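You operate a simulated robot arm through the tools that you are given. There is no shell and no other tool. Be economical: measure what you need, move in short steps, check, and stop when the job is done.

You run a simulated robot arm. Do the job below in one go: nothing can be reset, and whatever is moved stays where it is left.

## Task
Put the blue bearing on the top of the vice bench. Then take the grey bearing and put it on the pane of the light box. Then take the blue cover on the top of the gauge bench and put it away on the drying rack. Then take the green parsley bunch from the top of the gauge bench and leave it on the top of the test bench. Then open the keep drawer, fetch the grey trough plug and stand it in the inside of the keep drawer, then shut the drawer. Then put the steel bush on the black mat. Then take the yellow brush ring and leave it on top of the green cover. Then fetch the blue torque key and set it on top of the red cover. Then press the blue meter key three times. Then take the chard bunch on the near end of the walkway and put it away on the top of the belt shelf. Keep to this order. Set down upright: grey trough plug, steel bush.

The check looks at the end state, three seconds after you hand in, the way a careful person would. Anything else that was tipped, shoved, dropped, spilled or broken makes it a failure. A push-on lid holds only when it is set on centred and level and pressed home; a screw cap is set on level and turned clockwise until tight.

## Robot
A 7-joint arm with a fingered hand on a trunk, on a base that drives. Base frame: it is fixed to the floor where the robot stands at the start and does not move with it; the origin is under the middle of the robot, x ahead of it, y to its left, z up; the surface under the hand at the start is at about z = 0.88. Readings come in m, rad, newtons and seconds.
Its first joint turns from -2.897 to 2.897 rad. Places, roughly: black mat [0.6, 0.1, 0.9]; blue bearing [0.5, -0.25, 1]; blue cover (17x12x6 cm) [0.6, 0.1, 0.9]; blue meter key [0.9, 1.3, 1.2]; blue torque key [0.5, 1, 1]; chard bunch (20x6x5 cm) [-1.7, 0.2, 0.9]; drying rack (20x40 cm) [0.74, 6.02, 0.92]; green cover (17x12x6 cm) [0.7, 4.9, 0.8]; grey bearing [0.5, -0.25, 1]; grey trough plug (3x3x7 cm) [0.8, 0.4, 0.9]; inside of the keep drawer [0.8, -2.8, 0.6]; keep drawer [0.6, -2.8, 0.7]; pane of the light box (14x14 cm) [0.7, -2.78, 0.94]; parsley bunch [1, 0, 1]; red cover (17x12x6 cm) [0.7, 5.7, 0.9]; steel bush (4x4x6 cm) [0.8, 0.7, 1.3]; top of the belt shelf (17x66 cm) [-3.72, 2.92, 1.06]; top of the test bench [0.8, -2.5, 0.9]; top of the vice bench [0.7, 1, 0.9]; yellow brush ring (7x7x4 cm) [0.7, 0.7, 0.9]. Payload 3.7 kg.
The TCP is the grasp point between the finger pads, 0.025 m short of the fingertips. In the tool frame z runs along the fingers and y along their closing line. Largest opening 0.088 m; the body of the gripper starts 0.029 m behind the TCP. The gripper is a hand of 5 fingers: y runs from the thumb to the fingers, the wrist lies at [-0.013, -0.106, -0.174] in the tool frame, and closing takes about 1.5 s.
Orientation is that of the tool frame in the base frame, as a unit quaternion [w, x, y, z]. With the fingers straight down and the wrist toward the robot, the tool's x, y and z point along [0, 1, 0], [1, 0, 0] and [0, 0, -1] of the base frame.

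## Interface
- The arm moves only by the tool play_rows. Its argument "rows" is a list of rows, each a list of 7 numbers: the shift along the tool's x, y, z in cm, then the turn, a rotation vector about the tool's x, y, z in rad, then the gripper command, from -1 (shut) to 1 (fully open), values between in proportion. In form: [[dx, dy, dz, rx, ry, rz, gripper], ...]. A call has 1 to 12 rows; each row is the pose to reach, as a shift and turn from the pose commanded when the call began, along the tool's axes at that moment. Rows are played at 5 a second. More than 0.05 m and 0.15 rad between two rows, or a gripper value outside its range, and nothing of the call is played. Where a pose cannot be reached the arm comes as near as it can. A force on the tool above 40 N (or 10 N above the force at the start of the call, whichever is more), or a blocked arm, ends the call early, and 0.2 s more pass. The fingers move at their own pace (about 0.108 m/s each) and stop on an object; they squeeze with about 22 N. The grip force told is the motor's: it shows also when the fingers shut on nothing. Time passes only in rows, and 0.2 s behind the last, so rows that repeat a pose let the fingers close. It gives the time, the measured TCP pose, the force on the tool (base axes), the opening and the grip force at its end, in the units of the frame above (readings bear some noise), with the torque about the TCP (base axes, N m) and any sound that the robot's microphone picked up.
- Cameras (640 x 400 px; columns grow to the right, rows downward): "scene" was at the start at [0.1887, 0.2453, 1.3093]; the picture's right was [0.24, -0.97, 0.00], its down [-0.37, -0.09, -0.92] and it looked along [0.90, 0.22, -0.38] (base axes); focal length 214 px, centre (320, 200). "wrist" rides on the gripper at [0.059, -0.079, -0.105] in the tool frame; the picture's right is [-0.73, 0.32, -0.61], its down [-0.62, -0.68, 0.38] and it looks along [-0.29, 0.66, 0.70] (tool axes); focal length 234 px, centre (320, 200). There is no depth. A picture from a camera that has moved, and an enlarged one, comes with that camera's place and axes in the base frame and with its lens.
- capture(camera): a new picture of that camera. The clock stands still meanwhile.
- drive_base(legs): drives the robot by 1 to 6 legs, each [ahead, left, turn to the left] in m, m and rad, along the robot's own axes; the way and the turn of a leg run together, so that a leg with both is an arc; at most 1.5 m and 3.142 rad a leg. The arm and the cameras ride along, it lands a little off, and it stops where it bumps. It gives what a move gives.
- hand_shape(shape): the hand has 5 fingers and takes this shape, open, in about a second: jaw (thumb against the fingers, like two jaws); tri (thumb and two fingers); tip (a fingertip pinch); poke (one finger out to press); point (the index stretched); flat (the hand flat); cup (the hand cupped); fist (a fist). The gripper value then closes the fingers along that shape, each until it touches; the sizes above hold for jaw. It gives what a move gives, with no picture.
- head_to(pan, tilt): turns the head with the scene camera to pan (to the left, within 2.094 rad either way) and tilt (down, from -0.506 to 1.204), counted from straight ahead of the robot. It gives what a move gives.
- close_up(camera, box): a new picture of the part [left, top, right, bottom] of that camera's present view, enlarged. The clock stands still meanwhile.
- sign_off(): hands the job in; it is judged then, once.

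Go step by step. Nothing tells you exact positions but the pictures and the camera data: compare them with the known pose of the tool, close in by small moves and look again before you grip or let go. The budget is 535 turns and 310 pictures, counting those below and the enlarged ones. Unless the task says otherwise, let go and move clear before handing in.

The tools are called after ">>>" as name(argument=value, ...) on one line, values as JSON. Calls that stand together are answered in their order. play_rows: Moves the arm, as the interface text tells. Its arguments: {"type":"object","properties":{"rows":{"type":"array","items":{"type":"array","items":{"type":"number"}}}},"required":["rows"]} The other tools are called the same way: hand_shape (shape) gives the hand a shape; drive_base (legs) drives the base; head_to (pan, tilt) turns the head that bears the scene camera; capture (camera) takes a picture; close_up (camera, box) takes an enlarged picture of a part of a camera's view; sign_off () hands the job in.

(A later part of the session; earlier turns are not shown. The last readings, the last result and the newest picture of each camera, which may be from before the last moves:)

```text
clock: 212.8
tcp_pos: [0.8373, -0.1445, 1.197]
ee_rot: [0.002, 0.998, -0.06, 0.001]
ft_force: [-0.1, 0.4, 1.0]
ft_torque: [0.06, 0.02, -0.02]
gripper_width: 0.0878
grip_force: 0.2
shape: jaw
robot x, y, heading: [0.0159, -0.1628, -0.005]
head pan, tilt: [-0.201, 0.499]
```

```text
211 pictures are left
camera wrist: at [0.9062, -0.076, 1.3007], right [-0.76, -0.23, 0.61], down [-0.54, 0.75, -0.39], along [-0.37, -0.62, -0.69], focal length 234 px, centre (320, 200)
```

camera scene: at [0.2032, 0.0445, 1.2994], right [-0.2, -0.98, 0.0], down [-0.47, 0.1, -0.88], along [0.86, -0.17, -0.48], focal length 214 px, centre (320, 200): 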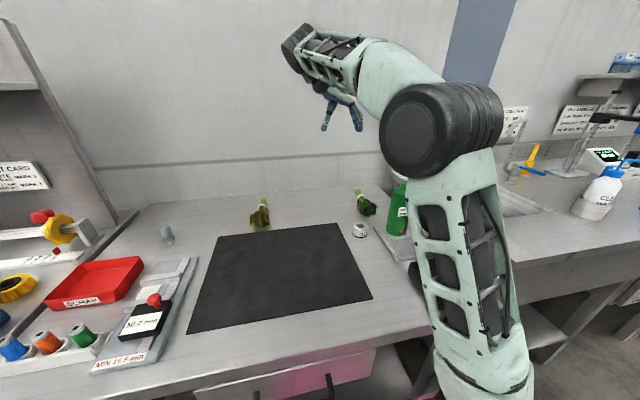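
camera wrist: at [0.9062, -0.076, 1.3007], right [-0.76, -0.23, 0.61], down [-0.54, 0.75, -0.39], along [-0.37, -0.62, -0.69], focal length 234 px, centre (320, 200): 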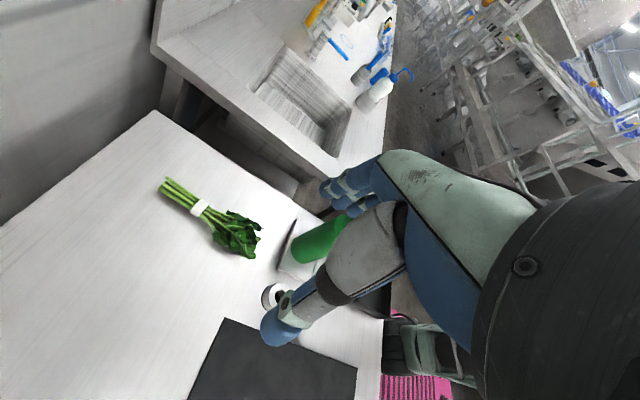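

Parsley axis measured; grip point about (0.878,-0.257). Moving over and down to z≈1.0.

>>> play_rows(rows=[[2, 3.5, 1, 0, 0, 0, 1], [3.5, 7, 3, 0, 0, 0, 1], [5.4, 10.7, 4, 0, 0, 0, 1], [5.4, 10.7, 8, 0, 0, 0.03, 1], [5.4, 10.7, 12, 0, 0, 0.03, 1], [5.4, 10.7, 16, 0, 0, 0.03, 1], [5.4, 10.7, 19, 0, 0, 0.03, 1]])

>>> capture(camera="scene")

>>> capture(camera="wrist")

```text
clock: 214.4
tcp_pos: [0.8787, -0.2594, 1.0073]
ee_rot: [0.002, 0.997, -0.074, -0.001]
ft_force: [0.3, 0.1, -0.3]
ft_torque: [-0.02, 0.0, 0.02]
gripper_width: 0.0878
grip_force: 0.1
shape: jaw
robot x, y, heading: [0.0172, -0.1642, 0.002]
head pan, tilt: [-0.201, 0.499]
```

```text
210 pictures are left
camera scene: at [0.2033, 0.0445, 1.2994], right [-0.2, -0.98, 0.0], down [-0.47, 0.1, -0.88], along [0.86, -0.18, -0.48], focal length 214 px, centre (320, 200)
```

scene: 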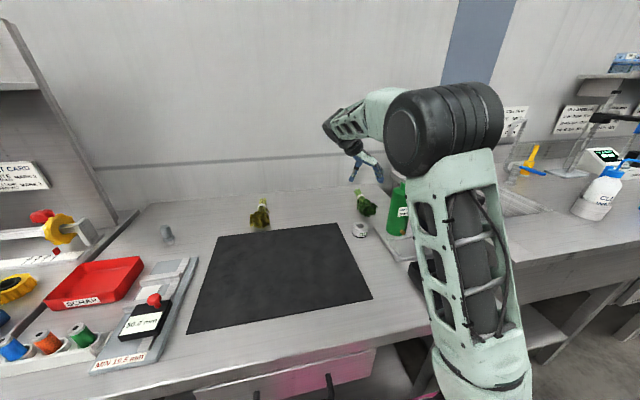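

```text
209 pictures are left
camera wrist: at [0.95, -0.1913, 1.1107], right [-0.77, -0.21, 0.61], down [-0.52, 0.76, -0.39], along [-0.38, -0.61, -0.69], focal length 234 px, centre (320, 200)
```

wrist: 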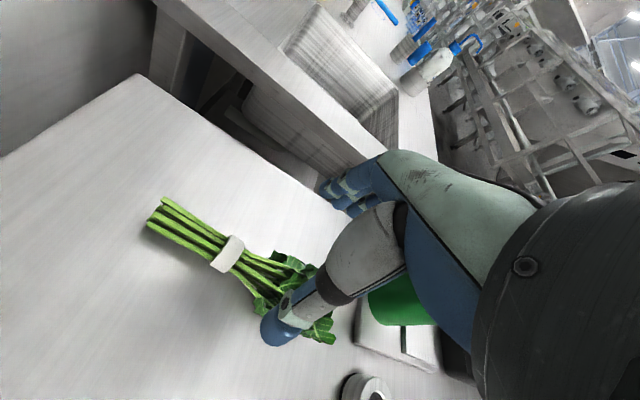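

>>> play_rows(rows=[[0, 0, 3, 0, 0, 0, 1], [0, 0, 6, 0, 0, 0, 1]])

>>> capture(camera="wrist")

>>> close_up(camera="scene", box=[320, 80, 480, 260])

```text
clock: 215.0
tcp_pos: [0.88, -0.2586, 0.9467]
ee_rot: [0.002, 0.997, -0.073, -0.001]
ft_force: [-1.3, 0.4, -0.3]
ft_torque: [-0.01, 0.01, 0.01]
gripper_width: 0.088
grip_force: 0.0
shape: jaw
robot x, y, heading: [0.0189, -0.1623, 0.002]
head pan, tilt: [-0.201, 0.499]
```

```text
208 pictures are left
camera wrist: at [0.9494, -0.1912, 1.0505], right [-0.77, -0.21, 0.61], down [-0.52, 0.76, -0.39], along [-0.38, -0.61, -0.69], focal length 234 px, centre (320, 200)
```

wrist: 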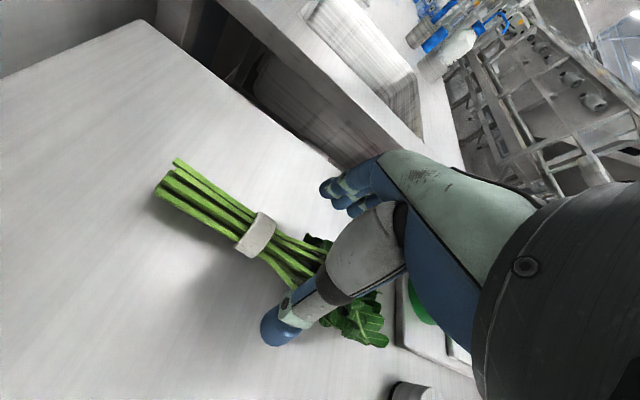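

```text
2.22 times, centred on (400, 170) of scene
camera zoom: at [0.2033, 0.0445, 1.2994], right [-0.2, -0.98, 0.0], down [-0.47, 0.1, -0.88], along [0.86, -0.17, -0.48], focal length 477 px, centre (142, 267)
```

zoom: 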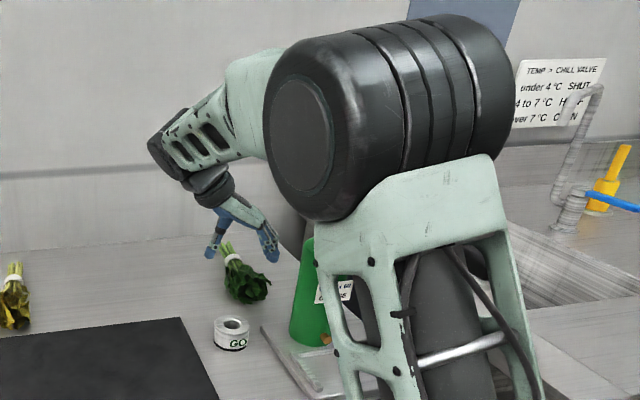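

>>> play_rows(rows=[[0, 0, 2, 0, 0, 0, 1], [0, 0, 3.7, 0, 0, 0, 1], [0, 0, 3.7, 0, 0, 0, 0], [0, 0, 3.7, 0, 0, 0, -1], [0, 0, 3.7, 0, 0, 0, -1], [0, 0, 3.7, 0, 0, 0, -1], [0, 0, 3.7, 0, 0, 0, -1], [0, 0, 3.7, 0, 0, 0, -1], [0, 0, 3.7, 0, 0, 0, -1], [0, 0, 3.7, 0, 0, 0, -1]])

>>> capture(camera="wrist")

```text
clock: 217.2
tcp_pos: [0.8788, -0.2588, 0.9087]
ee_rot: [0.001, 0.997, -0.073, 0.0]
ft_force: [0.3, 0.3, -0.6]
ft_torque: [0.0, 0.0, -0.01]
gripper_width: 0.0233
grip_force: 21.8
shape: jaw
robot x, y, heading: [0.0179, -0.1616, 0.0]
head pan, tilt: [-0.201, 0.499]
```

```text
206 pictures are left
camera wrist: at [0.9493, -0.1916, 1.0133], right [-0.76, -0.21, 0.61], down [-0.52, 0.76, -0.39], along [-0.38, -0.61, -0.69], focal length 234 px, centre (320, 200)
```

wrist: 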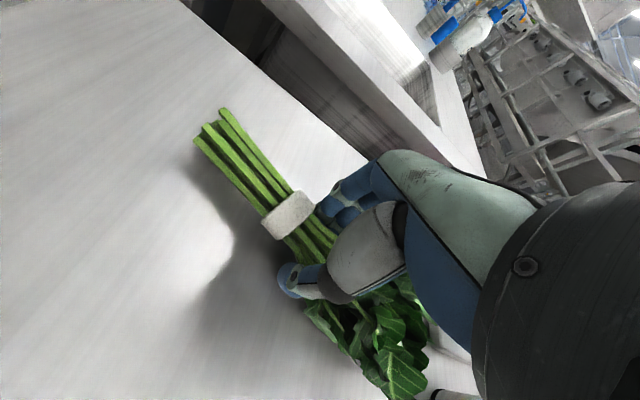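

Gripped. Lift straight up and reverse the path.

>>> play_rows(rows=[[0, 0, -2, 0, 0, 0, -1], [0, 0, -6, 0, 0, 0, -1], [0, 0, -10, 0, 0, 0, -1], [0, 0, -14, 0, 0, 0, -1], [0, 0, -18, 0, 0, 0, -1], [0, 0, -22, 0, 0, 0, -1], [0, 0, -26, 0, 0, 0, -1], [0, 0, -29, 0, 0, 0, -1], [-2, -4, -29, 0, 0, 0, -1], [-4, -8, -29, 0, 0, 0, -1], [-5.4, -10.7, -29, 0, 0, 0, -1]])

>>> play_rows(rows=[[0, 0, 0, 0, 0, -0.14, -1], [0, 0, 0, 0, 0, -0.28, -1], [0, 0, 0, 0, 0, -0.42, -1], [0, 0, 0, 0, 0, -0.56, -1], [0, 0, 0, 0, 0, -0.7, -1], [0, 0, 0, 0, 0, -0.84, -1], [0, 0, 0, 0, 0, -0.98, -1], [0, 0, 0, 0, 0, -1.12, -1], [0, 0, 0, 0, 0, -1.26, -1], [0, 0, 0, 0, 0, -1.4, -1], [0, 0, 0, 0, 0, -1.54, -1], [0, 0, 0, 0, 0, -1.68, -1]])

>>> capture(camera="wrist")

>>> capture(camera="scene")

```text
clock: 219.6
tcp_pos: [0.8391, -0.1468, 1.1991]
ee_rot: [0.002, 0.997, -0.074, -0.001]
ft_force: [-0.4, 0.2, -0.8]
ft_torque: [0.02, -0.01, 0.02]
gripper_width: 0.0229
grip_force: 22.2
shape: jaw
robot x, y, heading: [0.0179, -0.1625, 0.0]
head pan, tilt: [-0.201, 0.499]
```

```text
clock: 222.2
tcp_pos: [0.8413, -0.1451, 1.199]
ee_rot: [0.001, 0.719, 0.695, -0.001]
ft_force: [0.0, -0.2, -1.3]
ft_torque: [-0.01, 0.01, 0.0]
gripper_width: 0.0232
grip_force: 22.3
shape: jaw
robot x, y, heading: [0.0186, -0.1591, 0.001]
head pan, tilt: [-0.201, 0.499]
```

```text
205 pictures are left
camera wrist: at [0.7653, -0.0845, 1.3036], right [0.3, -0.73, 0.61], down [-0.7, -0.6, -0.38], along [0.65, -0.32, -0.7], focal length 234 px, centre (320, 200)
```

wrist: 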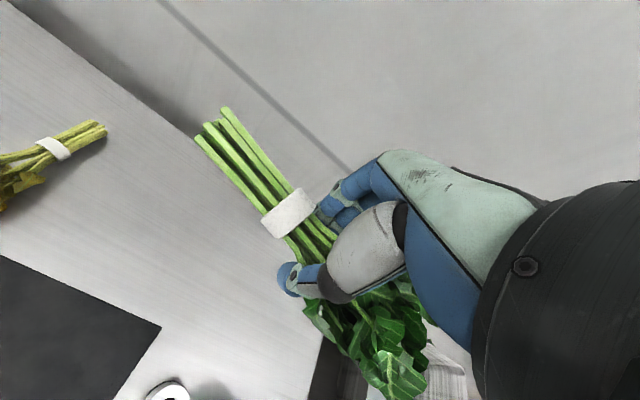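

```text
204 pictures are left
camera scene: at [0.2034, 0.0446, 1.2994], right [-0.2, -0.98, 0.0], down [-0.47, 0.1, -0.88], along [0.86, -0.17, -0.48], focal length 214 px, centre (320, 200)
```

scene: 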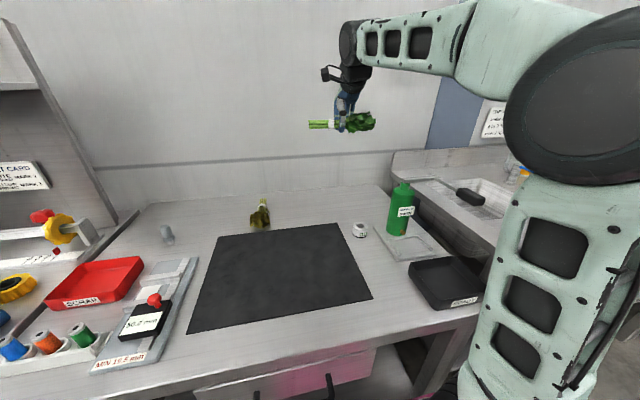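

Now retract and drive to the test bench; the free zone is about x 0.55–0.72, y −2.45…−2.1.

>>> play_rows(rows=[[0, -4, 0, 0, 0, 0, -1], [0, -8, 0, 0, 0, 0, -1], [0, -12, 0, 0, 0, 0, -1], [0, -16, 0, 0, 0, 0, -1], [0, -20, 0, 0, 0, 0, -1], [0, -24, 0, 0, 0, 0, -1], [0, -28, 0, 0, 0, 0, -1], [0, -32, 0, 0, 0, 0, -1], [0, -36, 0, 0, 0, 0, -1]])

>>> drive_base(legs=[[-0.2, 0, 0], [0, -1.1, 0], [0, -1.05, 0]])

>>> capture(camera="scene")

```text
clock: 224.2
tcp_pos: [0.4835, -0.1306, 1.1984]
ee_rot: [0.0, 0.72, 0.694, -0.003]
ft_force: [1.0, 0.2, -0.6]
ft_torque: [-0.02, 0.05, 0.02]
gripper_width: 0.0233
grip_force: 21.7
shape: jaw
robot x, y, heading: [0.0162, -0.1604, -0.002]
head pan, tilt: [-0.201, 0.499]
```

```text
clock: 236.0
tcp_pos: [0.2672, -2.2793, 1.1992]
ee_rot: [0.001, 0.724, 0.69, -0.002]
ft_force: [0.0, -0.1, -1.6]
ft_torque: [-0.02, -0.01, -0.02]
gripper_width: 0.0229
grip_force: 22.4
shape: jaw
robot x, y, heading: [-0.2006, -2.3077, -0.013]
head pan, tilt: [-0.201, 0.499]
```

```text
203 pictures are left
camera scene: at [-0.0099, -2.1016, 1.2994], right [-0.21, -0.98, 0.0], down [-0.47, 0.1, -0.88], along [0.86, -0.18, -0.48], focal length 214 px, centre (320, 200)
```

scene: 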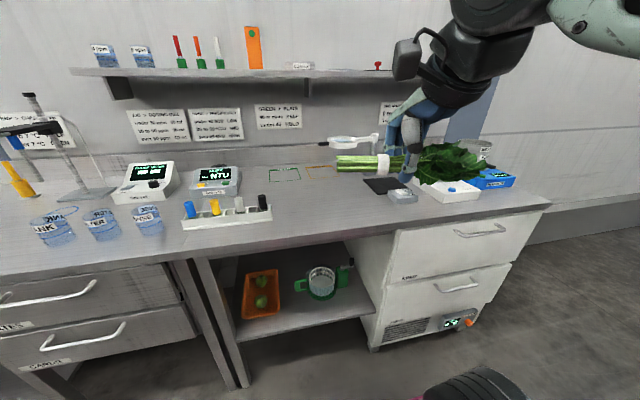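

>>> play_rows(rows=[[0.5, 4, 0, 0, 0, 0, -1], [1, 8, 0, 0, 0, 0, -1], [1.5, 12, 0, 0, 0, 0, -1], [2, 16, 0, 0, 0, 0, -1], [2.5, 20, 0, 0, 0, 0, -1], [3, 24, 0, 0, 0, 0, -1], [3, 28, 0, 0, 0, 0, -1], [3, 32, 2, 0, 0, 0, -1], [3, 36, 5, 0, 0, 0, -1], [3, 36, 9, 0, 0, 0, -1], [3, 36, 13, 0, 0, 0, -1], [3, 36, 17, 0, 0, 0, -1]])

>>> play_rows(rows=[[0, 0, 4, 0, 0, 0, -1], [0, 0, 7.5, 0, 0, 0, -1], [0, 0, 9.5, 0, 0, 0, -1]])

>>> capture(camera="scene")

>>> capture(camera="wrist")

```text
clock: 238.6
tcp_pos: [0.6271, -2.268, 1.0285]
ee_rot: [0.002, 0.723, 0.69, -0.001]
ft_force: [0.2, 0.1, 0.0]
ft_torque: [-0.04, 0.03, 0.01]
gripper_width: 0.0229
grip_force: 21.4
shape: jaw
robot x, y, heading: [-0.1978, -2.3035, -0.008]
head pan, tilt: [-0.201, 0.499]
```

```text
clock: 239.4
tcp_pos: [0.6277, -2.2684, 0.9339]
ee_rot: [0.001, 0.723, 0.691, -0.001]
ft_force: [0.0, 0.0, -0.9]
ft_torque: [-0.02, 0.02, -0.01]
gripper_width: 0.0229
grip_force: 21.9
shape: jaw
robot x, y, heading: [-0.1976, -2.3056, -0.01]
head pan, tilt: [-0.201, 0.499]
```

```text
202 pictures are left
camera scene: at [-0.0099, -2.1016, 1.2994], right [-0.21, -0.98, 0.0], down [-0.47, 0.1, -0.88], along [0.86, -0.18, -0.48], focal length 214 px, centre (320, 200)
```

scene: 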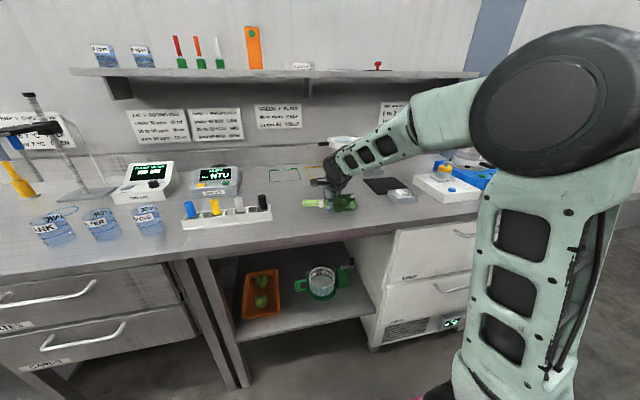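

```text
201 pictures are left
camera wrist: at [0.552, -2.2072, 1.0375], right [0.29, -0.74, 0.61], down [-0.71, -0.59, -0.38], along [0.64, -0.32, -0.7], focal length 234 px, centre (320, 200)
```

wrist: 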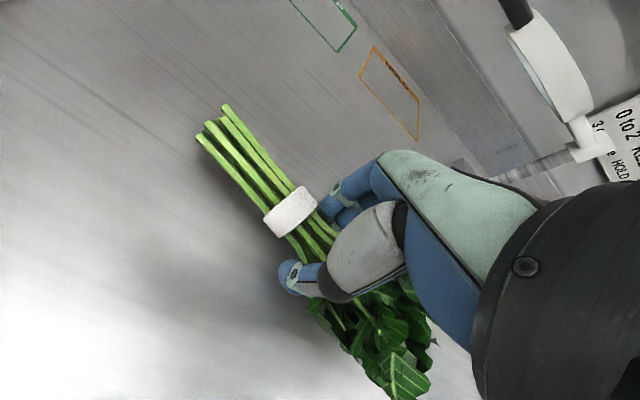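

Over clear bench. Lower gently and release.

>>> play_rows(rows=[[0, 0, 1, 0, 0, 0, -1], [0, 0, 1.8, 0, 0, 0, -1], [0, 0, 2.2, 0, 0, 0, -1], [0, 0, 2.4, 0, 0, 0, -1]])

>>> play_rows(rows=[[0, 0, 0, 0, 0, 0, -0.2], [0, 0, 0, 0, 0, 0, 0.5], [0, 0, 0, 0, 0, 0, 1], [0, 0, 0, 0, 0, 0, 1], [0, 0, -3, 0, 0, 0, 1], [0, 0, -7, 0, 0, 0, 1], [0, 0, -11, 0, 0, 0, 1], [0, 0, -15, 0, 0, 0, 1], [0, -4, -19, 0, 0, 0, 1], [0, -8, -22, 0, 0, 0, 1], [0, -12, -25, 0, 0, 0, 1], [0, -16, -27, 0, 0, 0, 1]])

>>> capture(camera="scene")

```text
clock: 239.9
tcp_pos: [0.6292, -2.2677, 0.9257]
ee_rot: [0.005, 0.724, 0.69, 0.005]
ft_force: [-1.9, -0.3, 12.0]
ft_torque: [0.09, 0.24, 0.03]
gripper_width: 0.0233
grip_force: 21.6
shape: jaw
robot x, y, heading: [-0.2018, -2.3037, -0.007]
head pan, tilt: [-0.201, 0.499]
stopped in row 2: the force on the tool passed its limit at 48 N (the readings are from after the stop); the commanded pose is now the measured one
```

```text
refused: row 9 steps farther than a row can; nothing moved
```

```text
200 pictures are left
camera scene: at [-0.0104, -2.1017, 1.2995], right [-0.21, -0.98, 0.0], down [-0.47, 0.1, -0.88], along [0.86, -0.18, -0.48], focal length 214 px, centre (320, 200)
```

scene: 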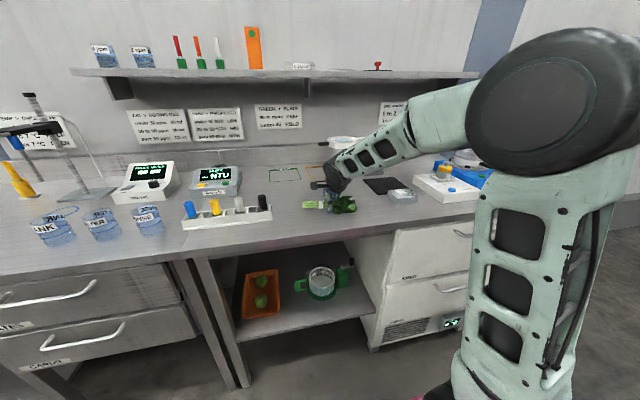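

The test bench is ~0.90 high; contact made. Back off slightly and release.

>>> play_rows(rows=[[0, 0, -0.3, 0, 0, 0, -1], [0, 0, -0.3, 0, 0, 0, -0.2], [0, 0, -0.3, 0, 0, 0, 0.5], [0, 0, -0.3, 0, 0, 0, 1], [0, 0, -0.3, 0, 0, 0, 1], [0, 0, -3, 0, 0, 0, 1], [0, 0, -7, 0, 0, 0, 1], [0, 0, -11, 0, 0, 0, 1], [0, -3, -14, 0, 0, 0, 1], [0, -6, -17, 0, 0, 0, 1], [0, -9, -20, 0, 0, 0, 1], [0, -13, -22, 0, 0, 0, 1]])

>>> close_up(camera="scene", box=[250, 140, 410, 240])

```text
clock: 242.6
tcp_pos: [0.4963, -2.2595, 1.1422]
ee_rot: [0.004, 0.724, 0.69, 0.004]
ft_force: [-0.1, 0.4, -0.2]
ft_torque: [0.02, 0.02, -0.04]
gripper_width: 0.0876
grip_force: 0.1
shape: jaw
robot x, y, heading: [-0.1975, -2.3052, -0.012]
head pan, tilt: [-0.201, 0.499]
```

```text
4.00 times, centred on (330, 190) of scene
camera zoom: at [-0.0096, -2.1016, 1.2993], right [-0.21, -0.98, 0.0], down [-0.47, 0.1, -0.88], along [0.86, -0.18, -0.48], focal length 858 px, centre (280, 240)
```

zoom: 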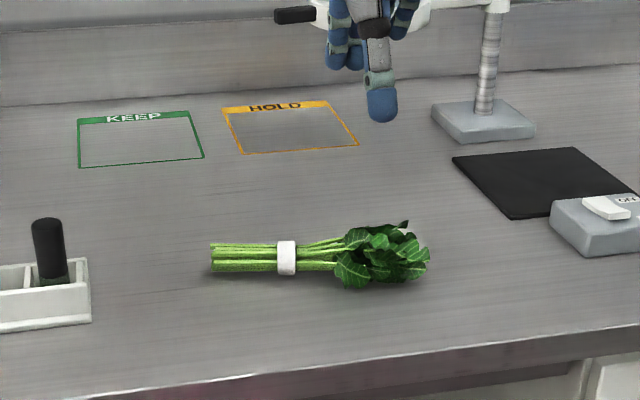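

Parsley is placed. Next the keep drawer: drive to face it, standing further back so it can open.

>>> drive_base(legs=[[-0.2, -0.45, 0.012]])

>>> head_to(pan=-0.2, tilt=0.6)

>>> capture(camera="scene")

```text
clock: 245.5
tcp_pos: [0.2936, -2.7018, 1.1424]
ee_rot: [0.004, 0.719, 0.695, 0.004]
ft_force: [-0.3, 0.4, -0.2]
ft_torque: [-0.01, -0.01, -0.01]
gripper_width: 0.0879
grip_force: 0.0
shape: jaw
robot x, y, heading: [-0.4029, -2.7567, 0.004]
head pan, tilt: [-0.201, 0.499]
```

```text
clock: 246.1
tcp_pos: [0.2934, -2.7025, 1.1431]
ee_rot: [0.004, 0.719, 0.695, 0.003]
ft_force: [-0.6, -0.1, -0.4]
ft_torque: [0.0, 0.02, -0.01]
gripper_width: 0.0877
grip_force: 0.1
shape: jaw
robot x, y, heading: [-0.4008, -2.7581, 0.002]
head pan, tilt: [-0.201, 0.6]
```

```text
198 pictures are left
camera scene: at [-0.2173, -2.5508, 1.2903], right [-0.2, -0.98, 0.0], down [-0.55, 0.11, -0.83], along [0.81, -0.16, -0.56], focal length 214 px, centre (320, 200)
```

scene: 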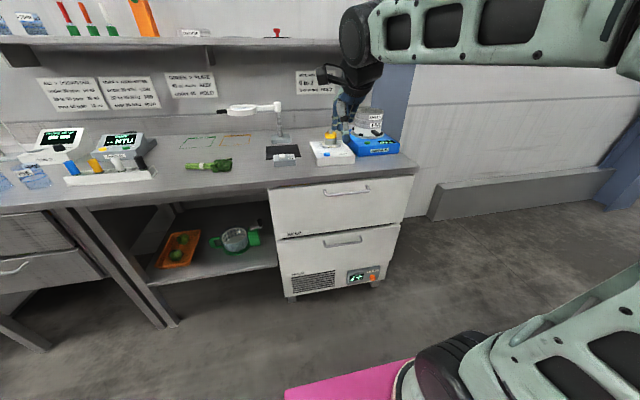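

>>> close_up(camera="scene", box=[260, 160, 430, 300])

```text
2.86 times, centred on (345, 230) of scene
camera zoom: at [-0.2173, -2.5508, 1.2903], right [-0.2, -0.98, 0.0], down [-0.55, 0.11, -0.83], along [0.81, -0.16, -0.56], focal length 613 px, centre (249, 114)
```

zoom: 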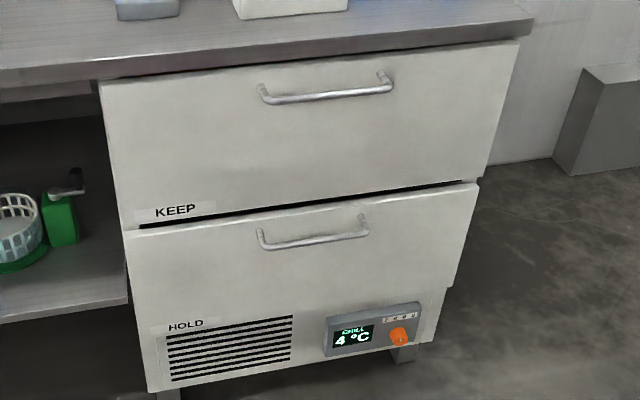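

The KEEP handle is a horizontal bar at about (0.45,-2.79,0.843) under the bench edge. I'll tilt the tool toward horizontal (fingers above, thumb below the bar) and come in front of it.

>>> play_rows(rows=[[-2, -1, 0, -0.14, 0, 0, 1], [-4, -2, 0, -0.28, 0, 0, 1], [-6, -3, 1, -0.42, 0, 0, 1], [-8, -4, 3, -0.56, 0, 0, 1], [-9, -5, 6, -0.7, 0, 0, 1], [-9, -5, 9, -0.84, 0, 0, 1], [-9, -5, 12, -0.98, 0, 0, 1], [-9, -5, 15, -1.1, 0, 0, 0.4], [-9, -5, 18, -1.2, 0, 0, -0.2]])

>>> capture(camera="wrist")

>>> capture(camera="scene")

```text
clock: 248.1
tcp_pos: [0.3407, -2.7678, 1.033]
ee_rot: [0.41, 0.59, 0.572, 0.396]
ft_force: [-0.6, 0.7, 0.7]
ft_torque: [-0.01, 0.01, -0.02]
gripper_width: 0.0354
grip_force: 0.1
shape: jaw
out of reach, approached as far as the arm can: row 6, 7, 8, 9
robot x, y, heading: [-0.3992, -2.7559, 0.002]
head pan, tilt: [-0.201, 0.6]
```

```text
196 pictures are left
camera wrist: at [0.2182, -2.7075, 0.9947], right [-0.48, -0.71, 0.52], down [0.1, -0.63, -0.77], along [0.87, -0.32, 0.37], focal length 234 px, centre (320, 200)
```

wrist: 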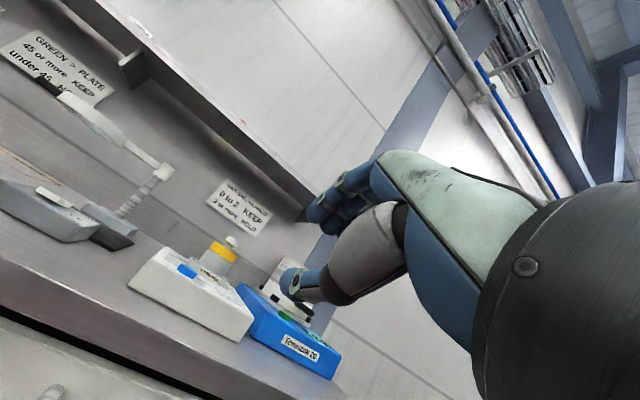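

```text
195 pictures are left
camera scene: at [-0.218, -2.5504, 1.2903], right [-0.2, -0.98, 0.0], down [-0.55, 0.11, -0.83], along [0.81, -0.16, -0.56], focal length 214 px, centre (320, 200)
```

scene: 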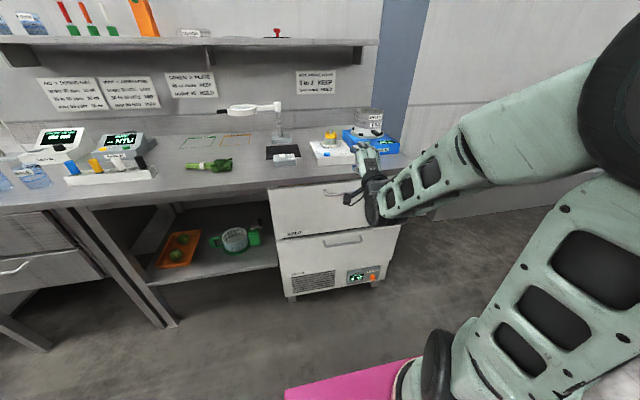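

>>> play_rows(rows=[[0, 0, 4, 0, 0, 0, -0.2], [0, -1, 8, 0, 0, 0, -0.2], [0, -2, 12, 0, 0, 0, -0.2], [0, -3.5, 15, 0, 0, 0, -0.2]])

>>> capture(camera="wrist")

>>> capture(camera="scene")

```text
clock: 249.1
tcp_pos: [0.4714, -2.7739, 0.9464]
ee_rot: [0.41, 0.59, 0.571, 0.396]
ft_force: [0.4, 1.6, -0.4]
ft_torque: [0.02, 0.02, 0.03]
gripper_width: 0.0354
grip_force: 0.0
shape: jaw
robot x, y, heading: [-0.3995, -2.7526, 0.003]
head pan, tilt: [-0.201, 0.6]
```

```text
194 pictures are left
camera wrist: at [0.3474, -2.712, 0.909], right [-0.48, -0.71, 0.52], down [0.1, -0.63, -0.77], along [0.87, -0.32, 0.37], focal length 234 px, centre (320, 200)
```

wrist: 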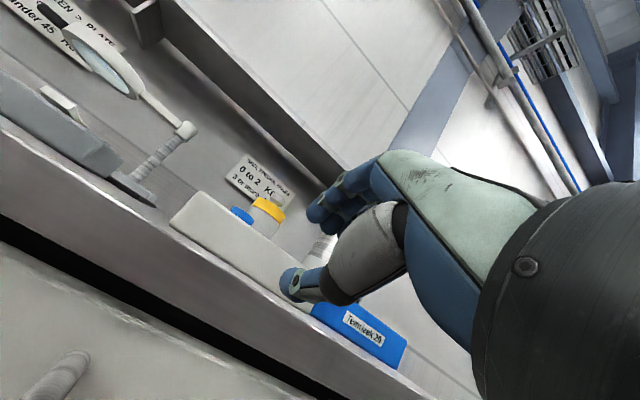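

```text
193 pictures are left
camera scene: at [-0.2175, -2.5507, 1.2903], right [-0.2, -0.98, 0.0], down [-0.55, 0.11, -0.83], along [0.81, -0.16, -0.56], focal length 214 px, centre (320, 200)
```

scene: 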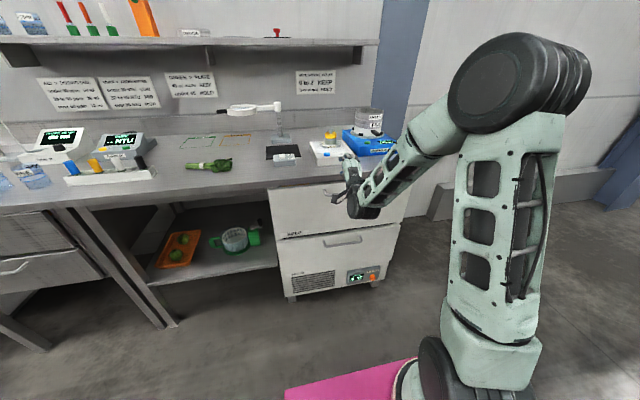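

>>> play_rows(rows=[[0, 0, -4, 0, 0, 0, -0.2], [-0.5, -4, -4.5, 0, 0, 0, -0.2], [-1, -8, -4, 0, 0, 0, -0.2], [-1.5, -11.5, -3.5, 0, 0, 0, -0.2]])

>>> capture(camera="wrist")

>>> close_up(camera="scene", box=[260, 140, 430, 280])

```text
clock: 250.1
tcp_pos: [0.3971, -2.7848, 0.8523]
ee_rot: [0.41, 0.591, 0.572, 0.396]
ft_force: [1.2, 0.4, 0.0]
ft_torque: [-0.03, -0.03, 0.02]
gripper_width: 0.0354
grip_force: 0.1
shape: jaw
robot x, y, heading: [-0.4031, -2.7561, 0.0]
head pan, tilt: [-0.201, 0.6]
```

```text
192 pictures are left
camera wrist: at [0.2736, -2.7247, 0.8145], right [-0.48, -0.71, 0.52], down [0.1, -0.63, -0.77], along [0.87, -0.32, 0.37], focal length 234 px, centre (320, 200)
```

wrist: 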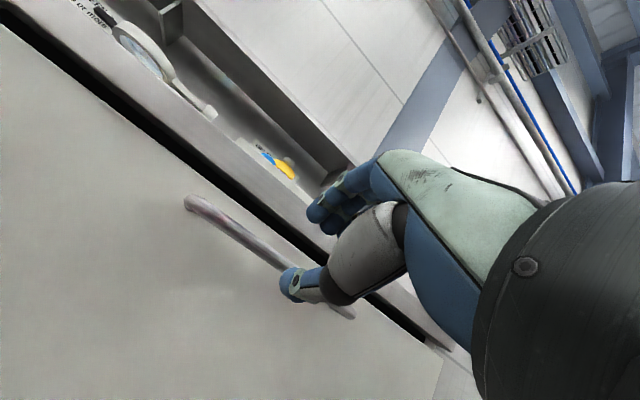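

```text
2.86 times, centred on (345, 210) of scene
camera zoom: at [-0.2175, -2.5508, 1.2903], right [-0.2, -0.98, 0.0], down [-0.55, 0.11, -0.83], along [0.81, -0.16, -0.56], focal length 613 px, centre (249, 171)
```

zoom: 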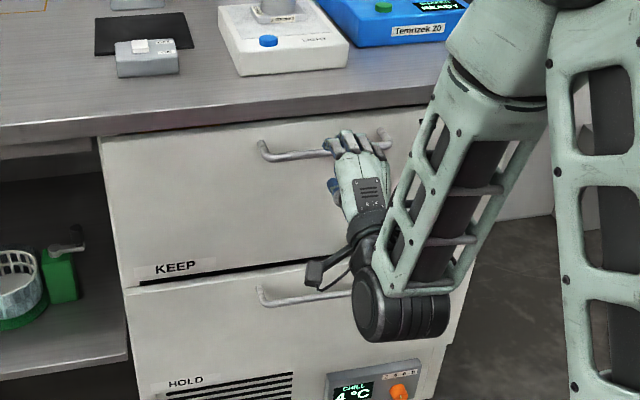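

Handle centre from both views: (0.48,-2.80,0.826). I'll narrow the opening and advance along the fingers.

>>> play_rows(rows=[[-1.5, 0.3, 1, 0, 0, 0, -0.4], [-1.5, 0.4, 3.5, 0, 0, 0, -0.4], [-1.5, 0.5, 5.5, 0, 0, 0, -0.4]])

>>> close_up(camera="wrist", box=[160, 150, 420, 340])

>>> close_up(camera="scene", box=[320, 170, 390, 230])

```text
clock: 250.9
tcp_pos: [0.4485, -2.804, 0.8367]
ee_rot: [0.408, 0.59, 0.573, 0.396]
ft_force: [-0.4, 0.6, 0.1]
ft_torque: [0.01, 0.0, 0.0]
gripper_width: 0.0268
grip_force: 0.1
shape: jaw
robot x, y, heading: [-0.399, -2.7594, -0.001]
head pan, tilt: [-0.201, 0.6]
```

```text
2.11 times, centred on (290, 245) of wrist
camera zoom: at [0.3268, -2.7434, 0.8], right [-0.48, -0.71, 0.52], down [0.1, -0.63, -0.77], along [0.87, -0.32, 0.37], focal length 493 px, centre (383, 105)
```

zoom: 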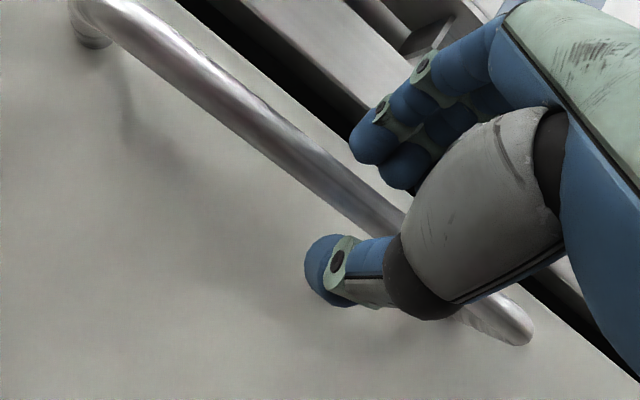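

```text
6.67 times, centred on (355, 200) of scene
camera zoom: at [-0.2173, -2.5508, 1.2903], right [-0.2, -0.98, 0.0], down [-0.55, 0.11, -0.83], along [0.81, -0.16, -0.56], focal length 1430 px, centre (87, 200)
```

zoom: 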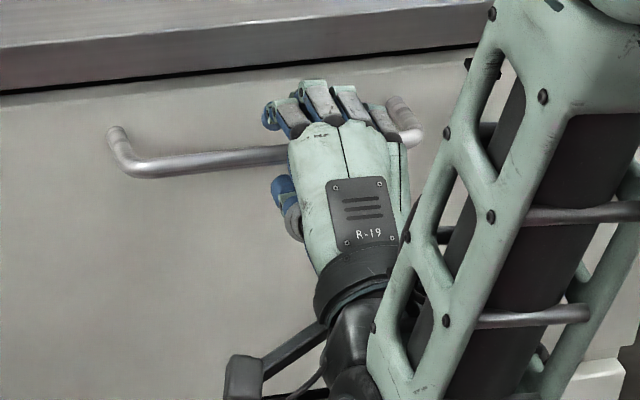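

The bar lies between fingers and thumb. Advance 3 cm more and close.

>>> play_rows(rows=[[0, 0, 1.5, 0, 0, 0, -0.4], [0, 0, 2.8, 0, 0, 0, -0.4]])

>>> close_up(camera="wrist", box=[160, 150, 420, 340])

```text
clock: 251.5
tcp_pos: [0.4759, -2.8051, 0.827]
ee_rot: [0.41, 0.591, 0.571, 0.395]
ft_force: [-0.3, 0.0, 1.5]
ft_torque: [0.02, 0.02, -0.01]
gripper_width: 0.0267
grip_force: 0.1
shape: jaw
robot x, y, heading: [-0.4016, -2.7577, -0.001]
head pan, tilt: [-0.201, 0.6]
```

```text
2.11 times, centred on (290, 245) of wrist
camera zoom: at [0.3524, -2.744, 0.7897], right [-0.48, -0.71, 0.52], down [0.1, -0.63, -0.77], along [0.87, -0.32, 0.37], focal length 493 px, centre (383, 105)
```

zoom: 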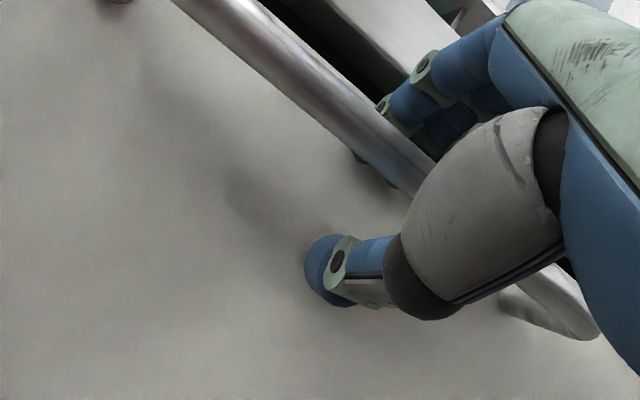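

>>> play_rows(rows=[[0, 0.3, 0, 0, 0, 0, -0.6], [0, 0.4, 0, 0, 0, 0, -1], [0, 0.4, 0, 0, 0, 0, -1], [0, 0.4, 0, 0, 0, 0, -1], [0, 0.4, 0, 0, 0, 0, -1], [0, 0.4, 0, 0, 0, 0, -1]])

>>> close_up(camera="wrist", box=[160, 150, 420, 340])

```text
clock: 252.9
tcp_pos: [0.4784, -2.8046, 0.8305]
ee_rot: [0.409, 0.591, 0.572, 0.395]
ft_force: [0.4, 1.5, -10.8]
ft_torque: [0.0, -0.14, 0.0]
gripper_width: 0.0
grip_force: 22.4
shape: jaw
robot x, y, heading: [-0.4007, -2.7577, 0.005]
head pan, tilt: [-0.201, 0.6]
```

```text
2.11 times, centred on (290, 245) of wrist
camera zoom: at [0.3538, -2.7439, 0.7931], right [-0.48, -0.71, 0.52], down [0.1, -0.63, -0.77], along [0.87, -0.32, 0.37], focal length 493 px, centre (383, 105)
```

zoom: 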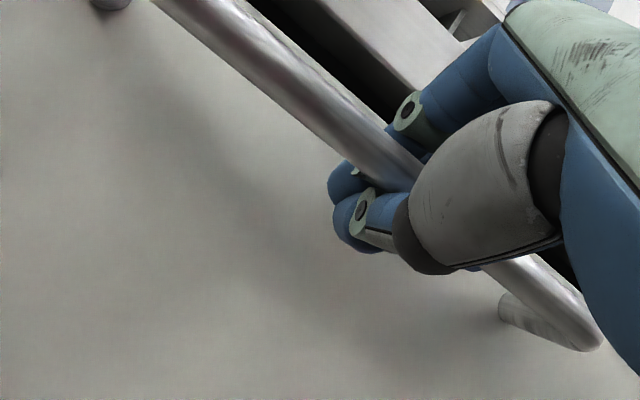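

The fingers are hooked round the bar. I'll pull the drawer open by driving the base straight back.

>>> drive_base(legs=[[-0.12, 0, 0]])

>>> capture(camera="scene")

```text
clock: 254.2
tcp_pos: [0.3569, -2.8061, 0.829]
ee_rot: [0.409, 0.591, 0.572, 0.396]
ft_force: [1.0, 2.2, -11.8]
ft_torque: [0.0, -0.13, -0.02]
gripper_width: 0.0001
grip_force: 22.2
shape: jaw
robot x, y, heading: [-0.523, -2.7587, 0.007]
head pan, tilt: [-0.201, 0.6]
```

```text
186 pictures are left
camera scene: at [-0.3375, -2.5512, 1.2902], right [-0.2, -0.98, 0.0], down [-0.55, 0.11, -0.82], along [0.81, -0.16, -0.57], focal length 214 px, centre (320, 200)
```

scene: 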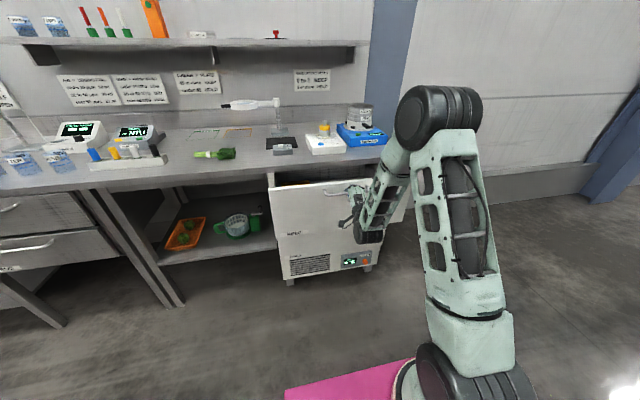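

It slides open. I'll pull further.

>>> drive_base(legs=[[-0.14, 0, 0]])

>>> capture(camera="scene")

```text
clock: 255.5
tcp_pos: [0.2163, -2.8063, 0.8306]
ee_rot: [0.41, 0.591, 0.571, 0.395]
ft_force: [1.1, 4.6, -12.4]
ft_torque: [-0.03, -0.11, -0.01]
gripper_width: 0.0
grip_force: 22.3
shape: jaw
robot x, y, heading: [-0.6588, -2.756, 0.003]
head pan, tilt: [-0.201, 0.6]
```

```text
185 pictures are left
camera scene: at [-0.4769, -2.5518, 1.2902], right [-0.2, -0.98, 0.0], down [-0.55, 0.11, -0.82], along [0.81, -0.16, -0.57], focal length 214 px, centre (320, 200)
```

scene: 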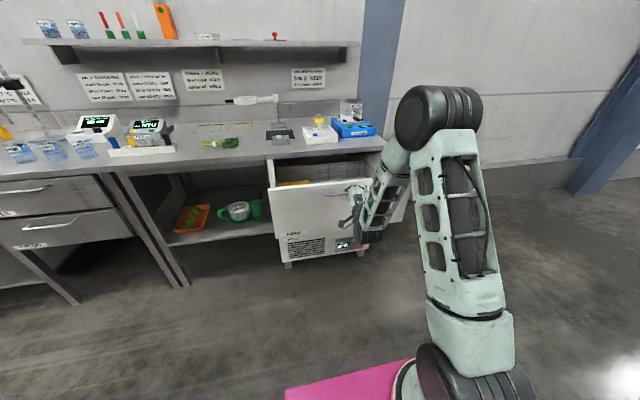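

Drawer is open 26 cm. I'll open the fingers a little and back out by driving.

>>> play_rows(rows=[[0, 0, 0, 0, 0, 0, -0.4], [0, -0.4, 0, 0, 0, 0, -0.3], [0, -0.4, 0, 0, 0, 0, -0.3], [0, -0.4, 0, 0, 0, 0, -0.3]])

>>> close_up(camera="wrist", box=[160, 150, 420, 340])

```text
clock: 256.5
tcp_pos: [0.2142, -2.8063, 0.8271]
ee_rot: [0.409, 0.591, 0.572, 0.395]
ft_force: [-0.1, 0.6, -0.1]
ft_torque: [-0.04, 0.03, 0.01]
gripper_width: 0.0303
grip_force: 0.0
shape: jaw
robot x, y, heading: [-0.6615, -2.7554, 0.004]
head pan, tilt: [-0.201, 0.6]
```

```text
2.11 times, centred on (290, 245) of wrist
camera zoom: at [0.0919, -2.7457, 0.7896], right [-0.48, -0.71, 0.52], down [0.1, -0.63, -0.77], along [0.87, -0.32, 0.37], focal length 493 px, centre (383, 105)
```

zoom: 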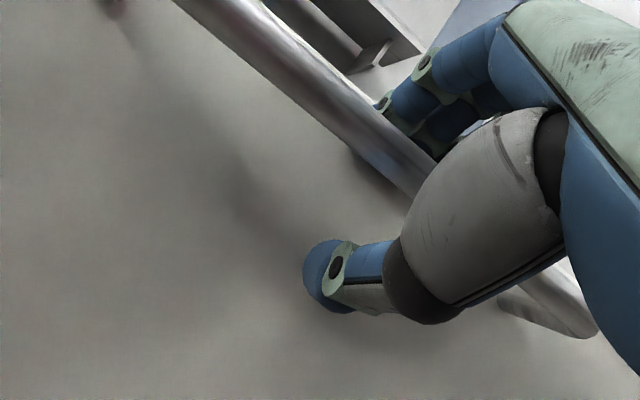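

>>> play_rows(rows=[[0, 0, -2, 0, 0, 0, -0.3], [0, 0, -4, 0, 0, 0, -0.3], [0, 0.3, -6, 0, 0, 0, -0.3]])

>>> drive_base(legs=[[-0.15, 0, 0]])

>>> capture(camera="scene")

```text
clock: 257.3
tcp_pos: [0.1595, -2.8041, 0.8503]
ee_rot: [0.409, 0.591, 0.572, 0.395]
ft_force: [0.7, -0.1, -0.8]
ft_torque: [0.01, -0.02, -0.01]
gripper_width: 0.0305
grip_force: 0.0
shape: jaw
robot x, y, heading: [-0.6635, -2.759, 0.006]
head pan, tilt: [-0.201, 0.6]
```

```text
clock: 258.7
tcp_pos: [0.0084, -2.8053, 0.8501]
ee_rot: [0.409, 0.591, 0.572, 0.395]
ft_force: [-0.9, 1.1, -0.3]
ft_torque: [0.0, -0.01, -0.03]
gripper_width: 0.0302
grip_force: 0.1
shape: jaw
robot x, y, heading: [-0.8159, -2.7546, 0.004]
head pan, tilt: [-0.201, 0.6]
```

```text
183 pictures are left
camera scene: at [-0.6282, -2.5524, 1.2903], right [-0.2, -0.98, 0.0], down [-0.55, 0.11, -0.83], along [0.81, -0.16, -0.56], focal length 214 px, centre (320, 200)
```

scene: 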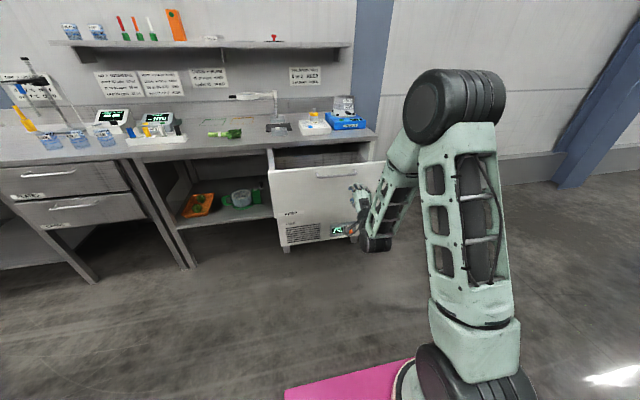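

>>> play_rows(rows=[[0, 4, -1, 0.14, 0, 0, 0.3], [0, 8, -2, 0.28, 0, 0, 1], [0, 12, -3, 0.42, 0, 0, 1], [0, 16, -4, 0.56, 0, 0, 1], [0, 20, -5, 0.7, 0, 0, 1], [0, 24, -6, 0.84, 0, 0, 1], [0, 27, -6, 0.98, 0, 0, 1], [0, 30, -6, 1.1, 0, 0, 1], [0, 30, -6, 1.21, 0, 0, 1]])

>>> drive_base(legs=[[0.3, 1.4, 0], [0, 1.4, 0]])

>>> head_to(pan=0.2, tilt=0.5)

>>> capture(camera="scene")

```text
clock: 260.9
tcp_pos: [-0.0192, -2.5289, 1.152]
ee_rot: [0.0, 0.535, 0.845, -0.002]
ft_force: [0.5, 0.6, -0.5]
ft_torque: [0.05, 0.02, -0.01]
gripper_width: 0.0877
grip_force: 0.0
shape: jaw
out of reach, approached as far as the arm can: row 5
robot x, y, heading: [-0.8118, -2.7623, 0.001]
head pan, tilt: [-0.201, 0.6]
stopped in row 9: the arm was blocked; the commanded pose is now the measured one
```

```text
clock: 274.6
tcp_pos: [0.2792, 0.2875, 1.1523]
ee_rot: [0.0, 0.533, 0.846, 0.0]
ft_force: [0.2, -0.4, -0.5]
ft_torque: [-0.03, 0.02, 0.04]
gripper_width: 0.0878
grip_force: 0.0
shape: jaw
robot x, y, heading: [-0.5134, 0.0568, 0.01]
head pan, tilt: [-0.201, 0.6]
```

```text
clock: 275.5
tcp_pos: [0.2791, 0.2869, 1.1529]
ee_rot: [0.001, 0.533, 0.846, 0.0]
ft_force: [0.5, -0.3, -0.2]
ft_torque: [0.0, 0.01, -0.01]
gripper_width: 0.0877
grip_force: 0.0
shape: jaw
robot x, y, heading: [-0.5104, 0.0565, 0.009]
head pan, tilt: [0.201, 0.499]
```

```text
182 pictures are left
camera scene: at [-0.328, 0.2987, 1.2994], right [0.21, -0.98, 0.0], down [-0.47, -0.1, -0.88], along [0.86, 0.18, -0.48], focal length 214 px, centre (320, 200)
```

scene: 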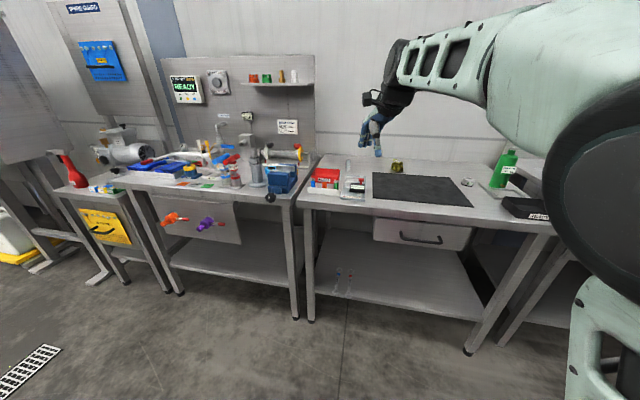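

The grey plug stands at about (0.80,0.383). I'll straighten the tool and drive up to the gauge bench.

>>> play_rows(rows=[[0, -2, -1, 0, 0, 0.14, 1], [0, -4, -2, 0, 0, 0.28, 1], [0, -6, -3, 0, 0, 0.42, 1], [0, -10, -4, 0, 0, 0.45, 1], [0, -14, -4, 0, 0, 0.45, 1], [0, -18, -4, 0, 0, 0.45, 1], [0, -22, -4, 0, 0, 0.45, 1]])

>>> drive_base(legs=[[0.42, 0.25, -0.01]])

>>> capture(camera="scene")

```text
clock: 277.1
tcp_pos: [0.0803, 0.1922, 1.1931]
ee_rot: [0.0, 0.709, 0.705, 0.001]
ft_force: [0.8, 0.1, 0.2]
ft_torque: [0.0, 0.03, -0.04]
gripper_width: 0.0877
grip_force: 0.0
shape: jaw
robot x, y, heading: [-0.5144, 0.0535, 0.006]
head pan, tilt: [0.201, 0.499]
```

```text
clock: 280.0
tcp_pos: [0.4976, 0.4442, 1.1927]
ee_rot: [0.0, 0.711, 0.704, -0.001]
ft_force: [0.4, -0.5, -0.6]
ft_torque: [0.04, -0.01, 0.01]
gripper_width: 0.0879
grip_force: 0.0
shape: jaw
robot x, y, heading: [-0.0984, 0.3087, 0.005]
head pan, tilt: [0.201, 0.499]
```

```text
181 pictures are left
camera scene: at [0.0897, 0.5517, 1.2994], right [0.2, -0.98, 0.0], down [-0.47, -0.1, -0.88], along [0.86, 0.18, -0.48], focal length 214 px, centre (320, 200)
```

scene: 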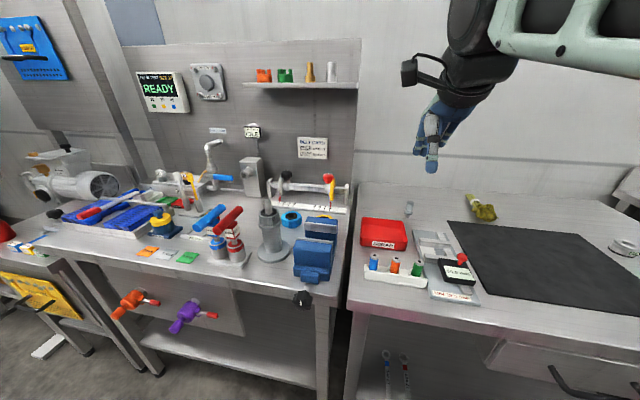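

>>> close_up(camera="scene", box=[350, 180, 470, 310])

>>> close_up(camera="scene", box=[190, 60, 370, 180])

>>> close_up(camera="scene", box=[190, 170, 370, 300])

```text
3.08 times, centred on (410, 245) of scene
camera zoom: at [0.0897, 0.5517, 1.2994], right [0.2, -0.98, 0.0], down [-0.47, -0.1, -0.88], along [0.86, 0.18, -0.48], focal length 660 px, centre (43, 62)
```

zoom: 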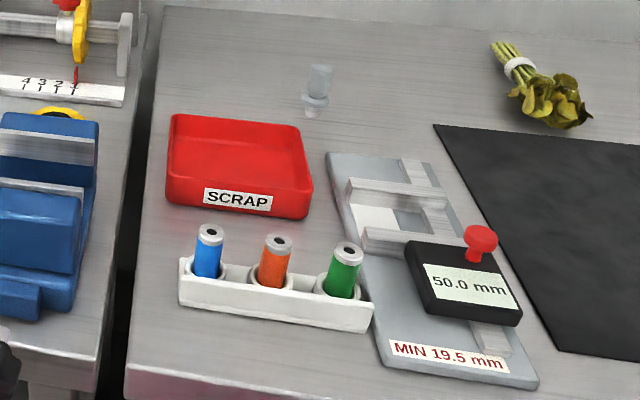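

```text
3.33 times, centred on (280, 120) of scene
camera zoom: at [0.0897, 0.5517, 1.2994], right [0.2, -0.98, 0.0], down [-0.47, -0.1, -0.88], along [0.86, 0.18, -0.48], focal length 715 px, centre (453, 467)
```

zoom: 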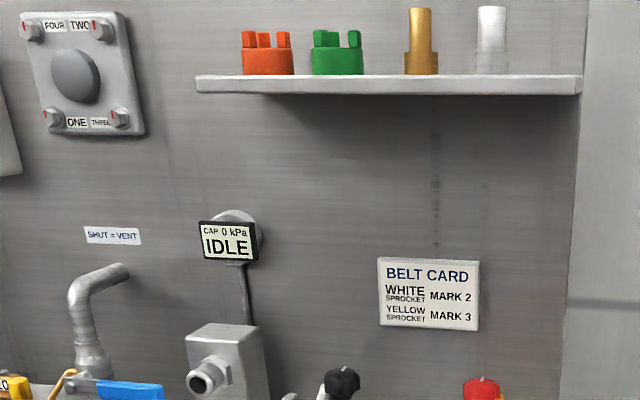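

```text
3.08 times, centred on (280, 235) of scene
camera zoom: at [0.0897, 0.5517, 1.2994], right [0.2, -0.98, 0.0], down [-0.47, -0.1, -0.88], along [0.86, 0.18, -0.48], focal length 660 px, centre (443, 92)
```

zoom: 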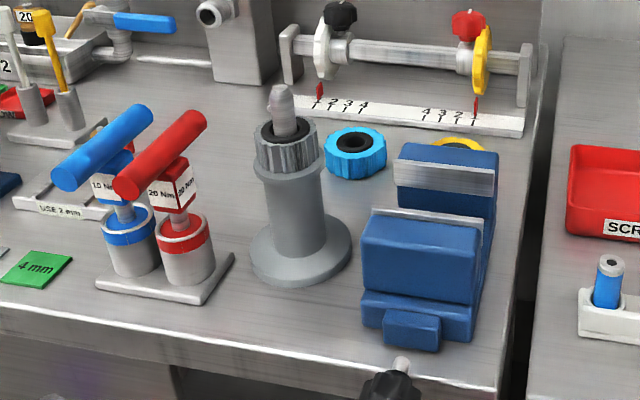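

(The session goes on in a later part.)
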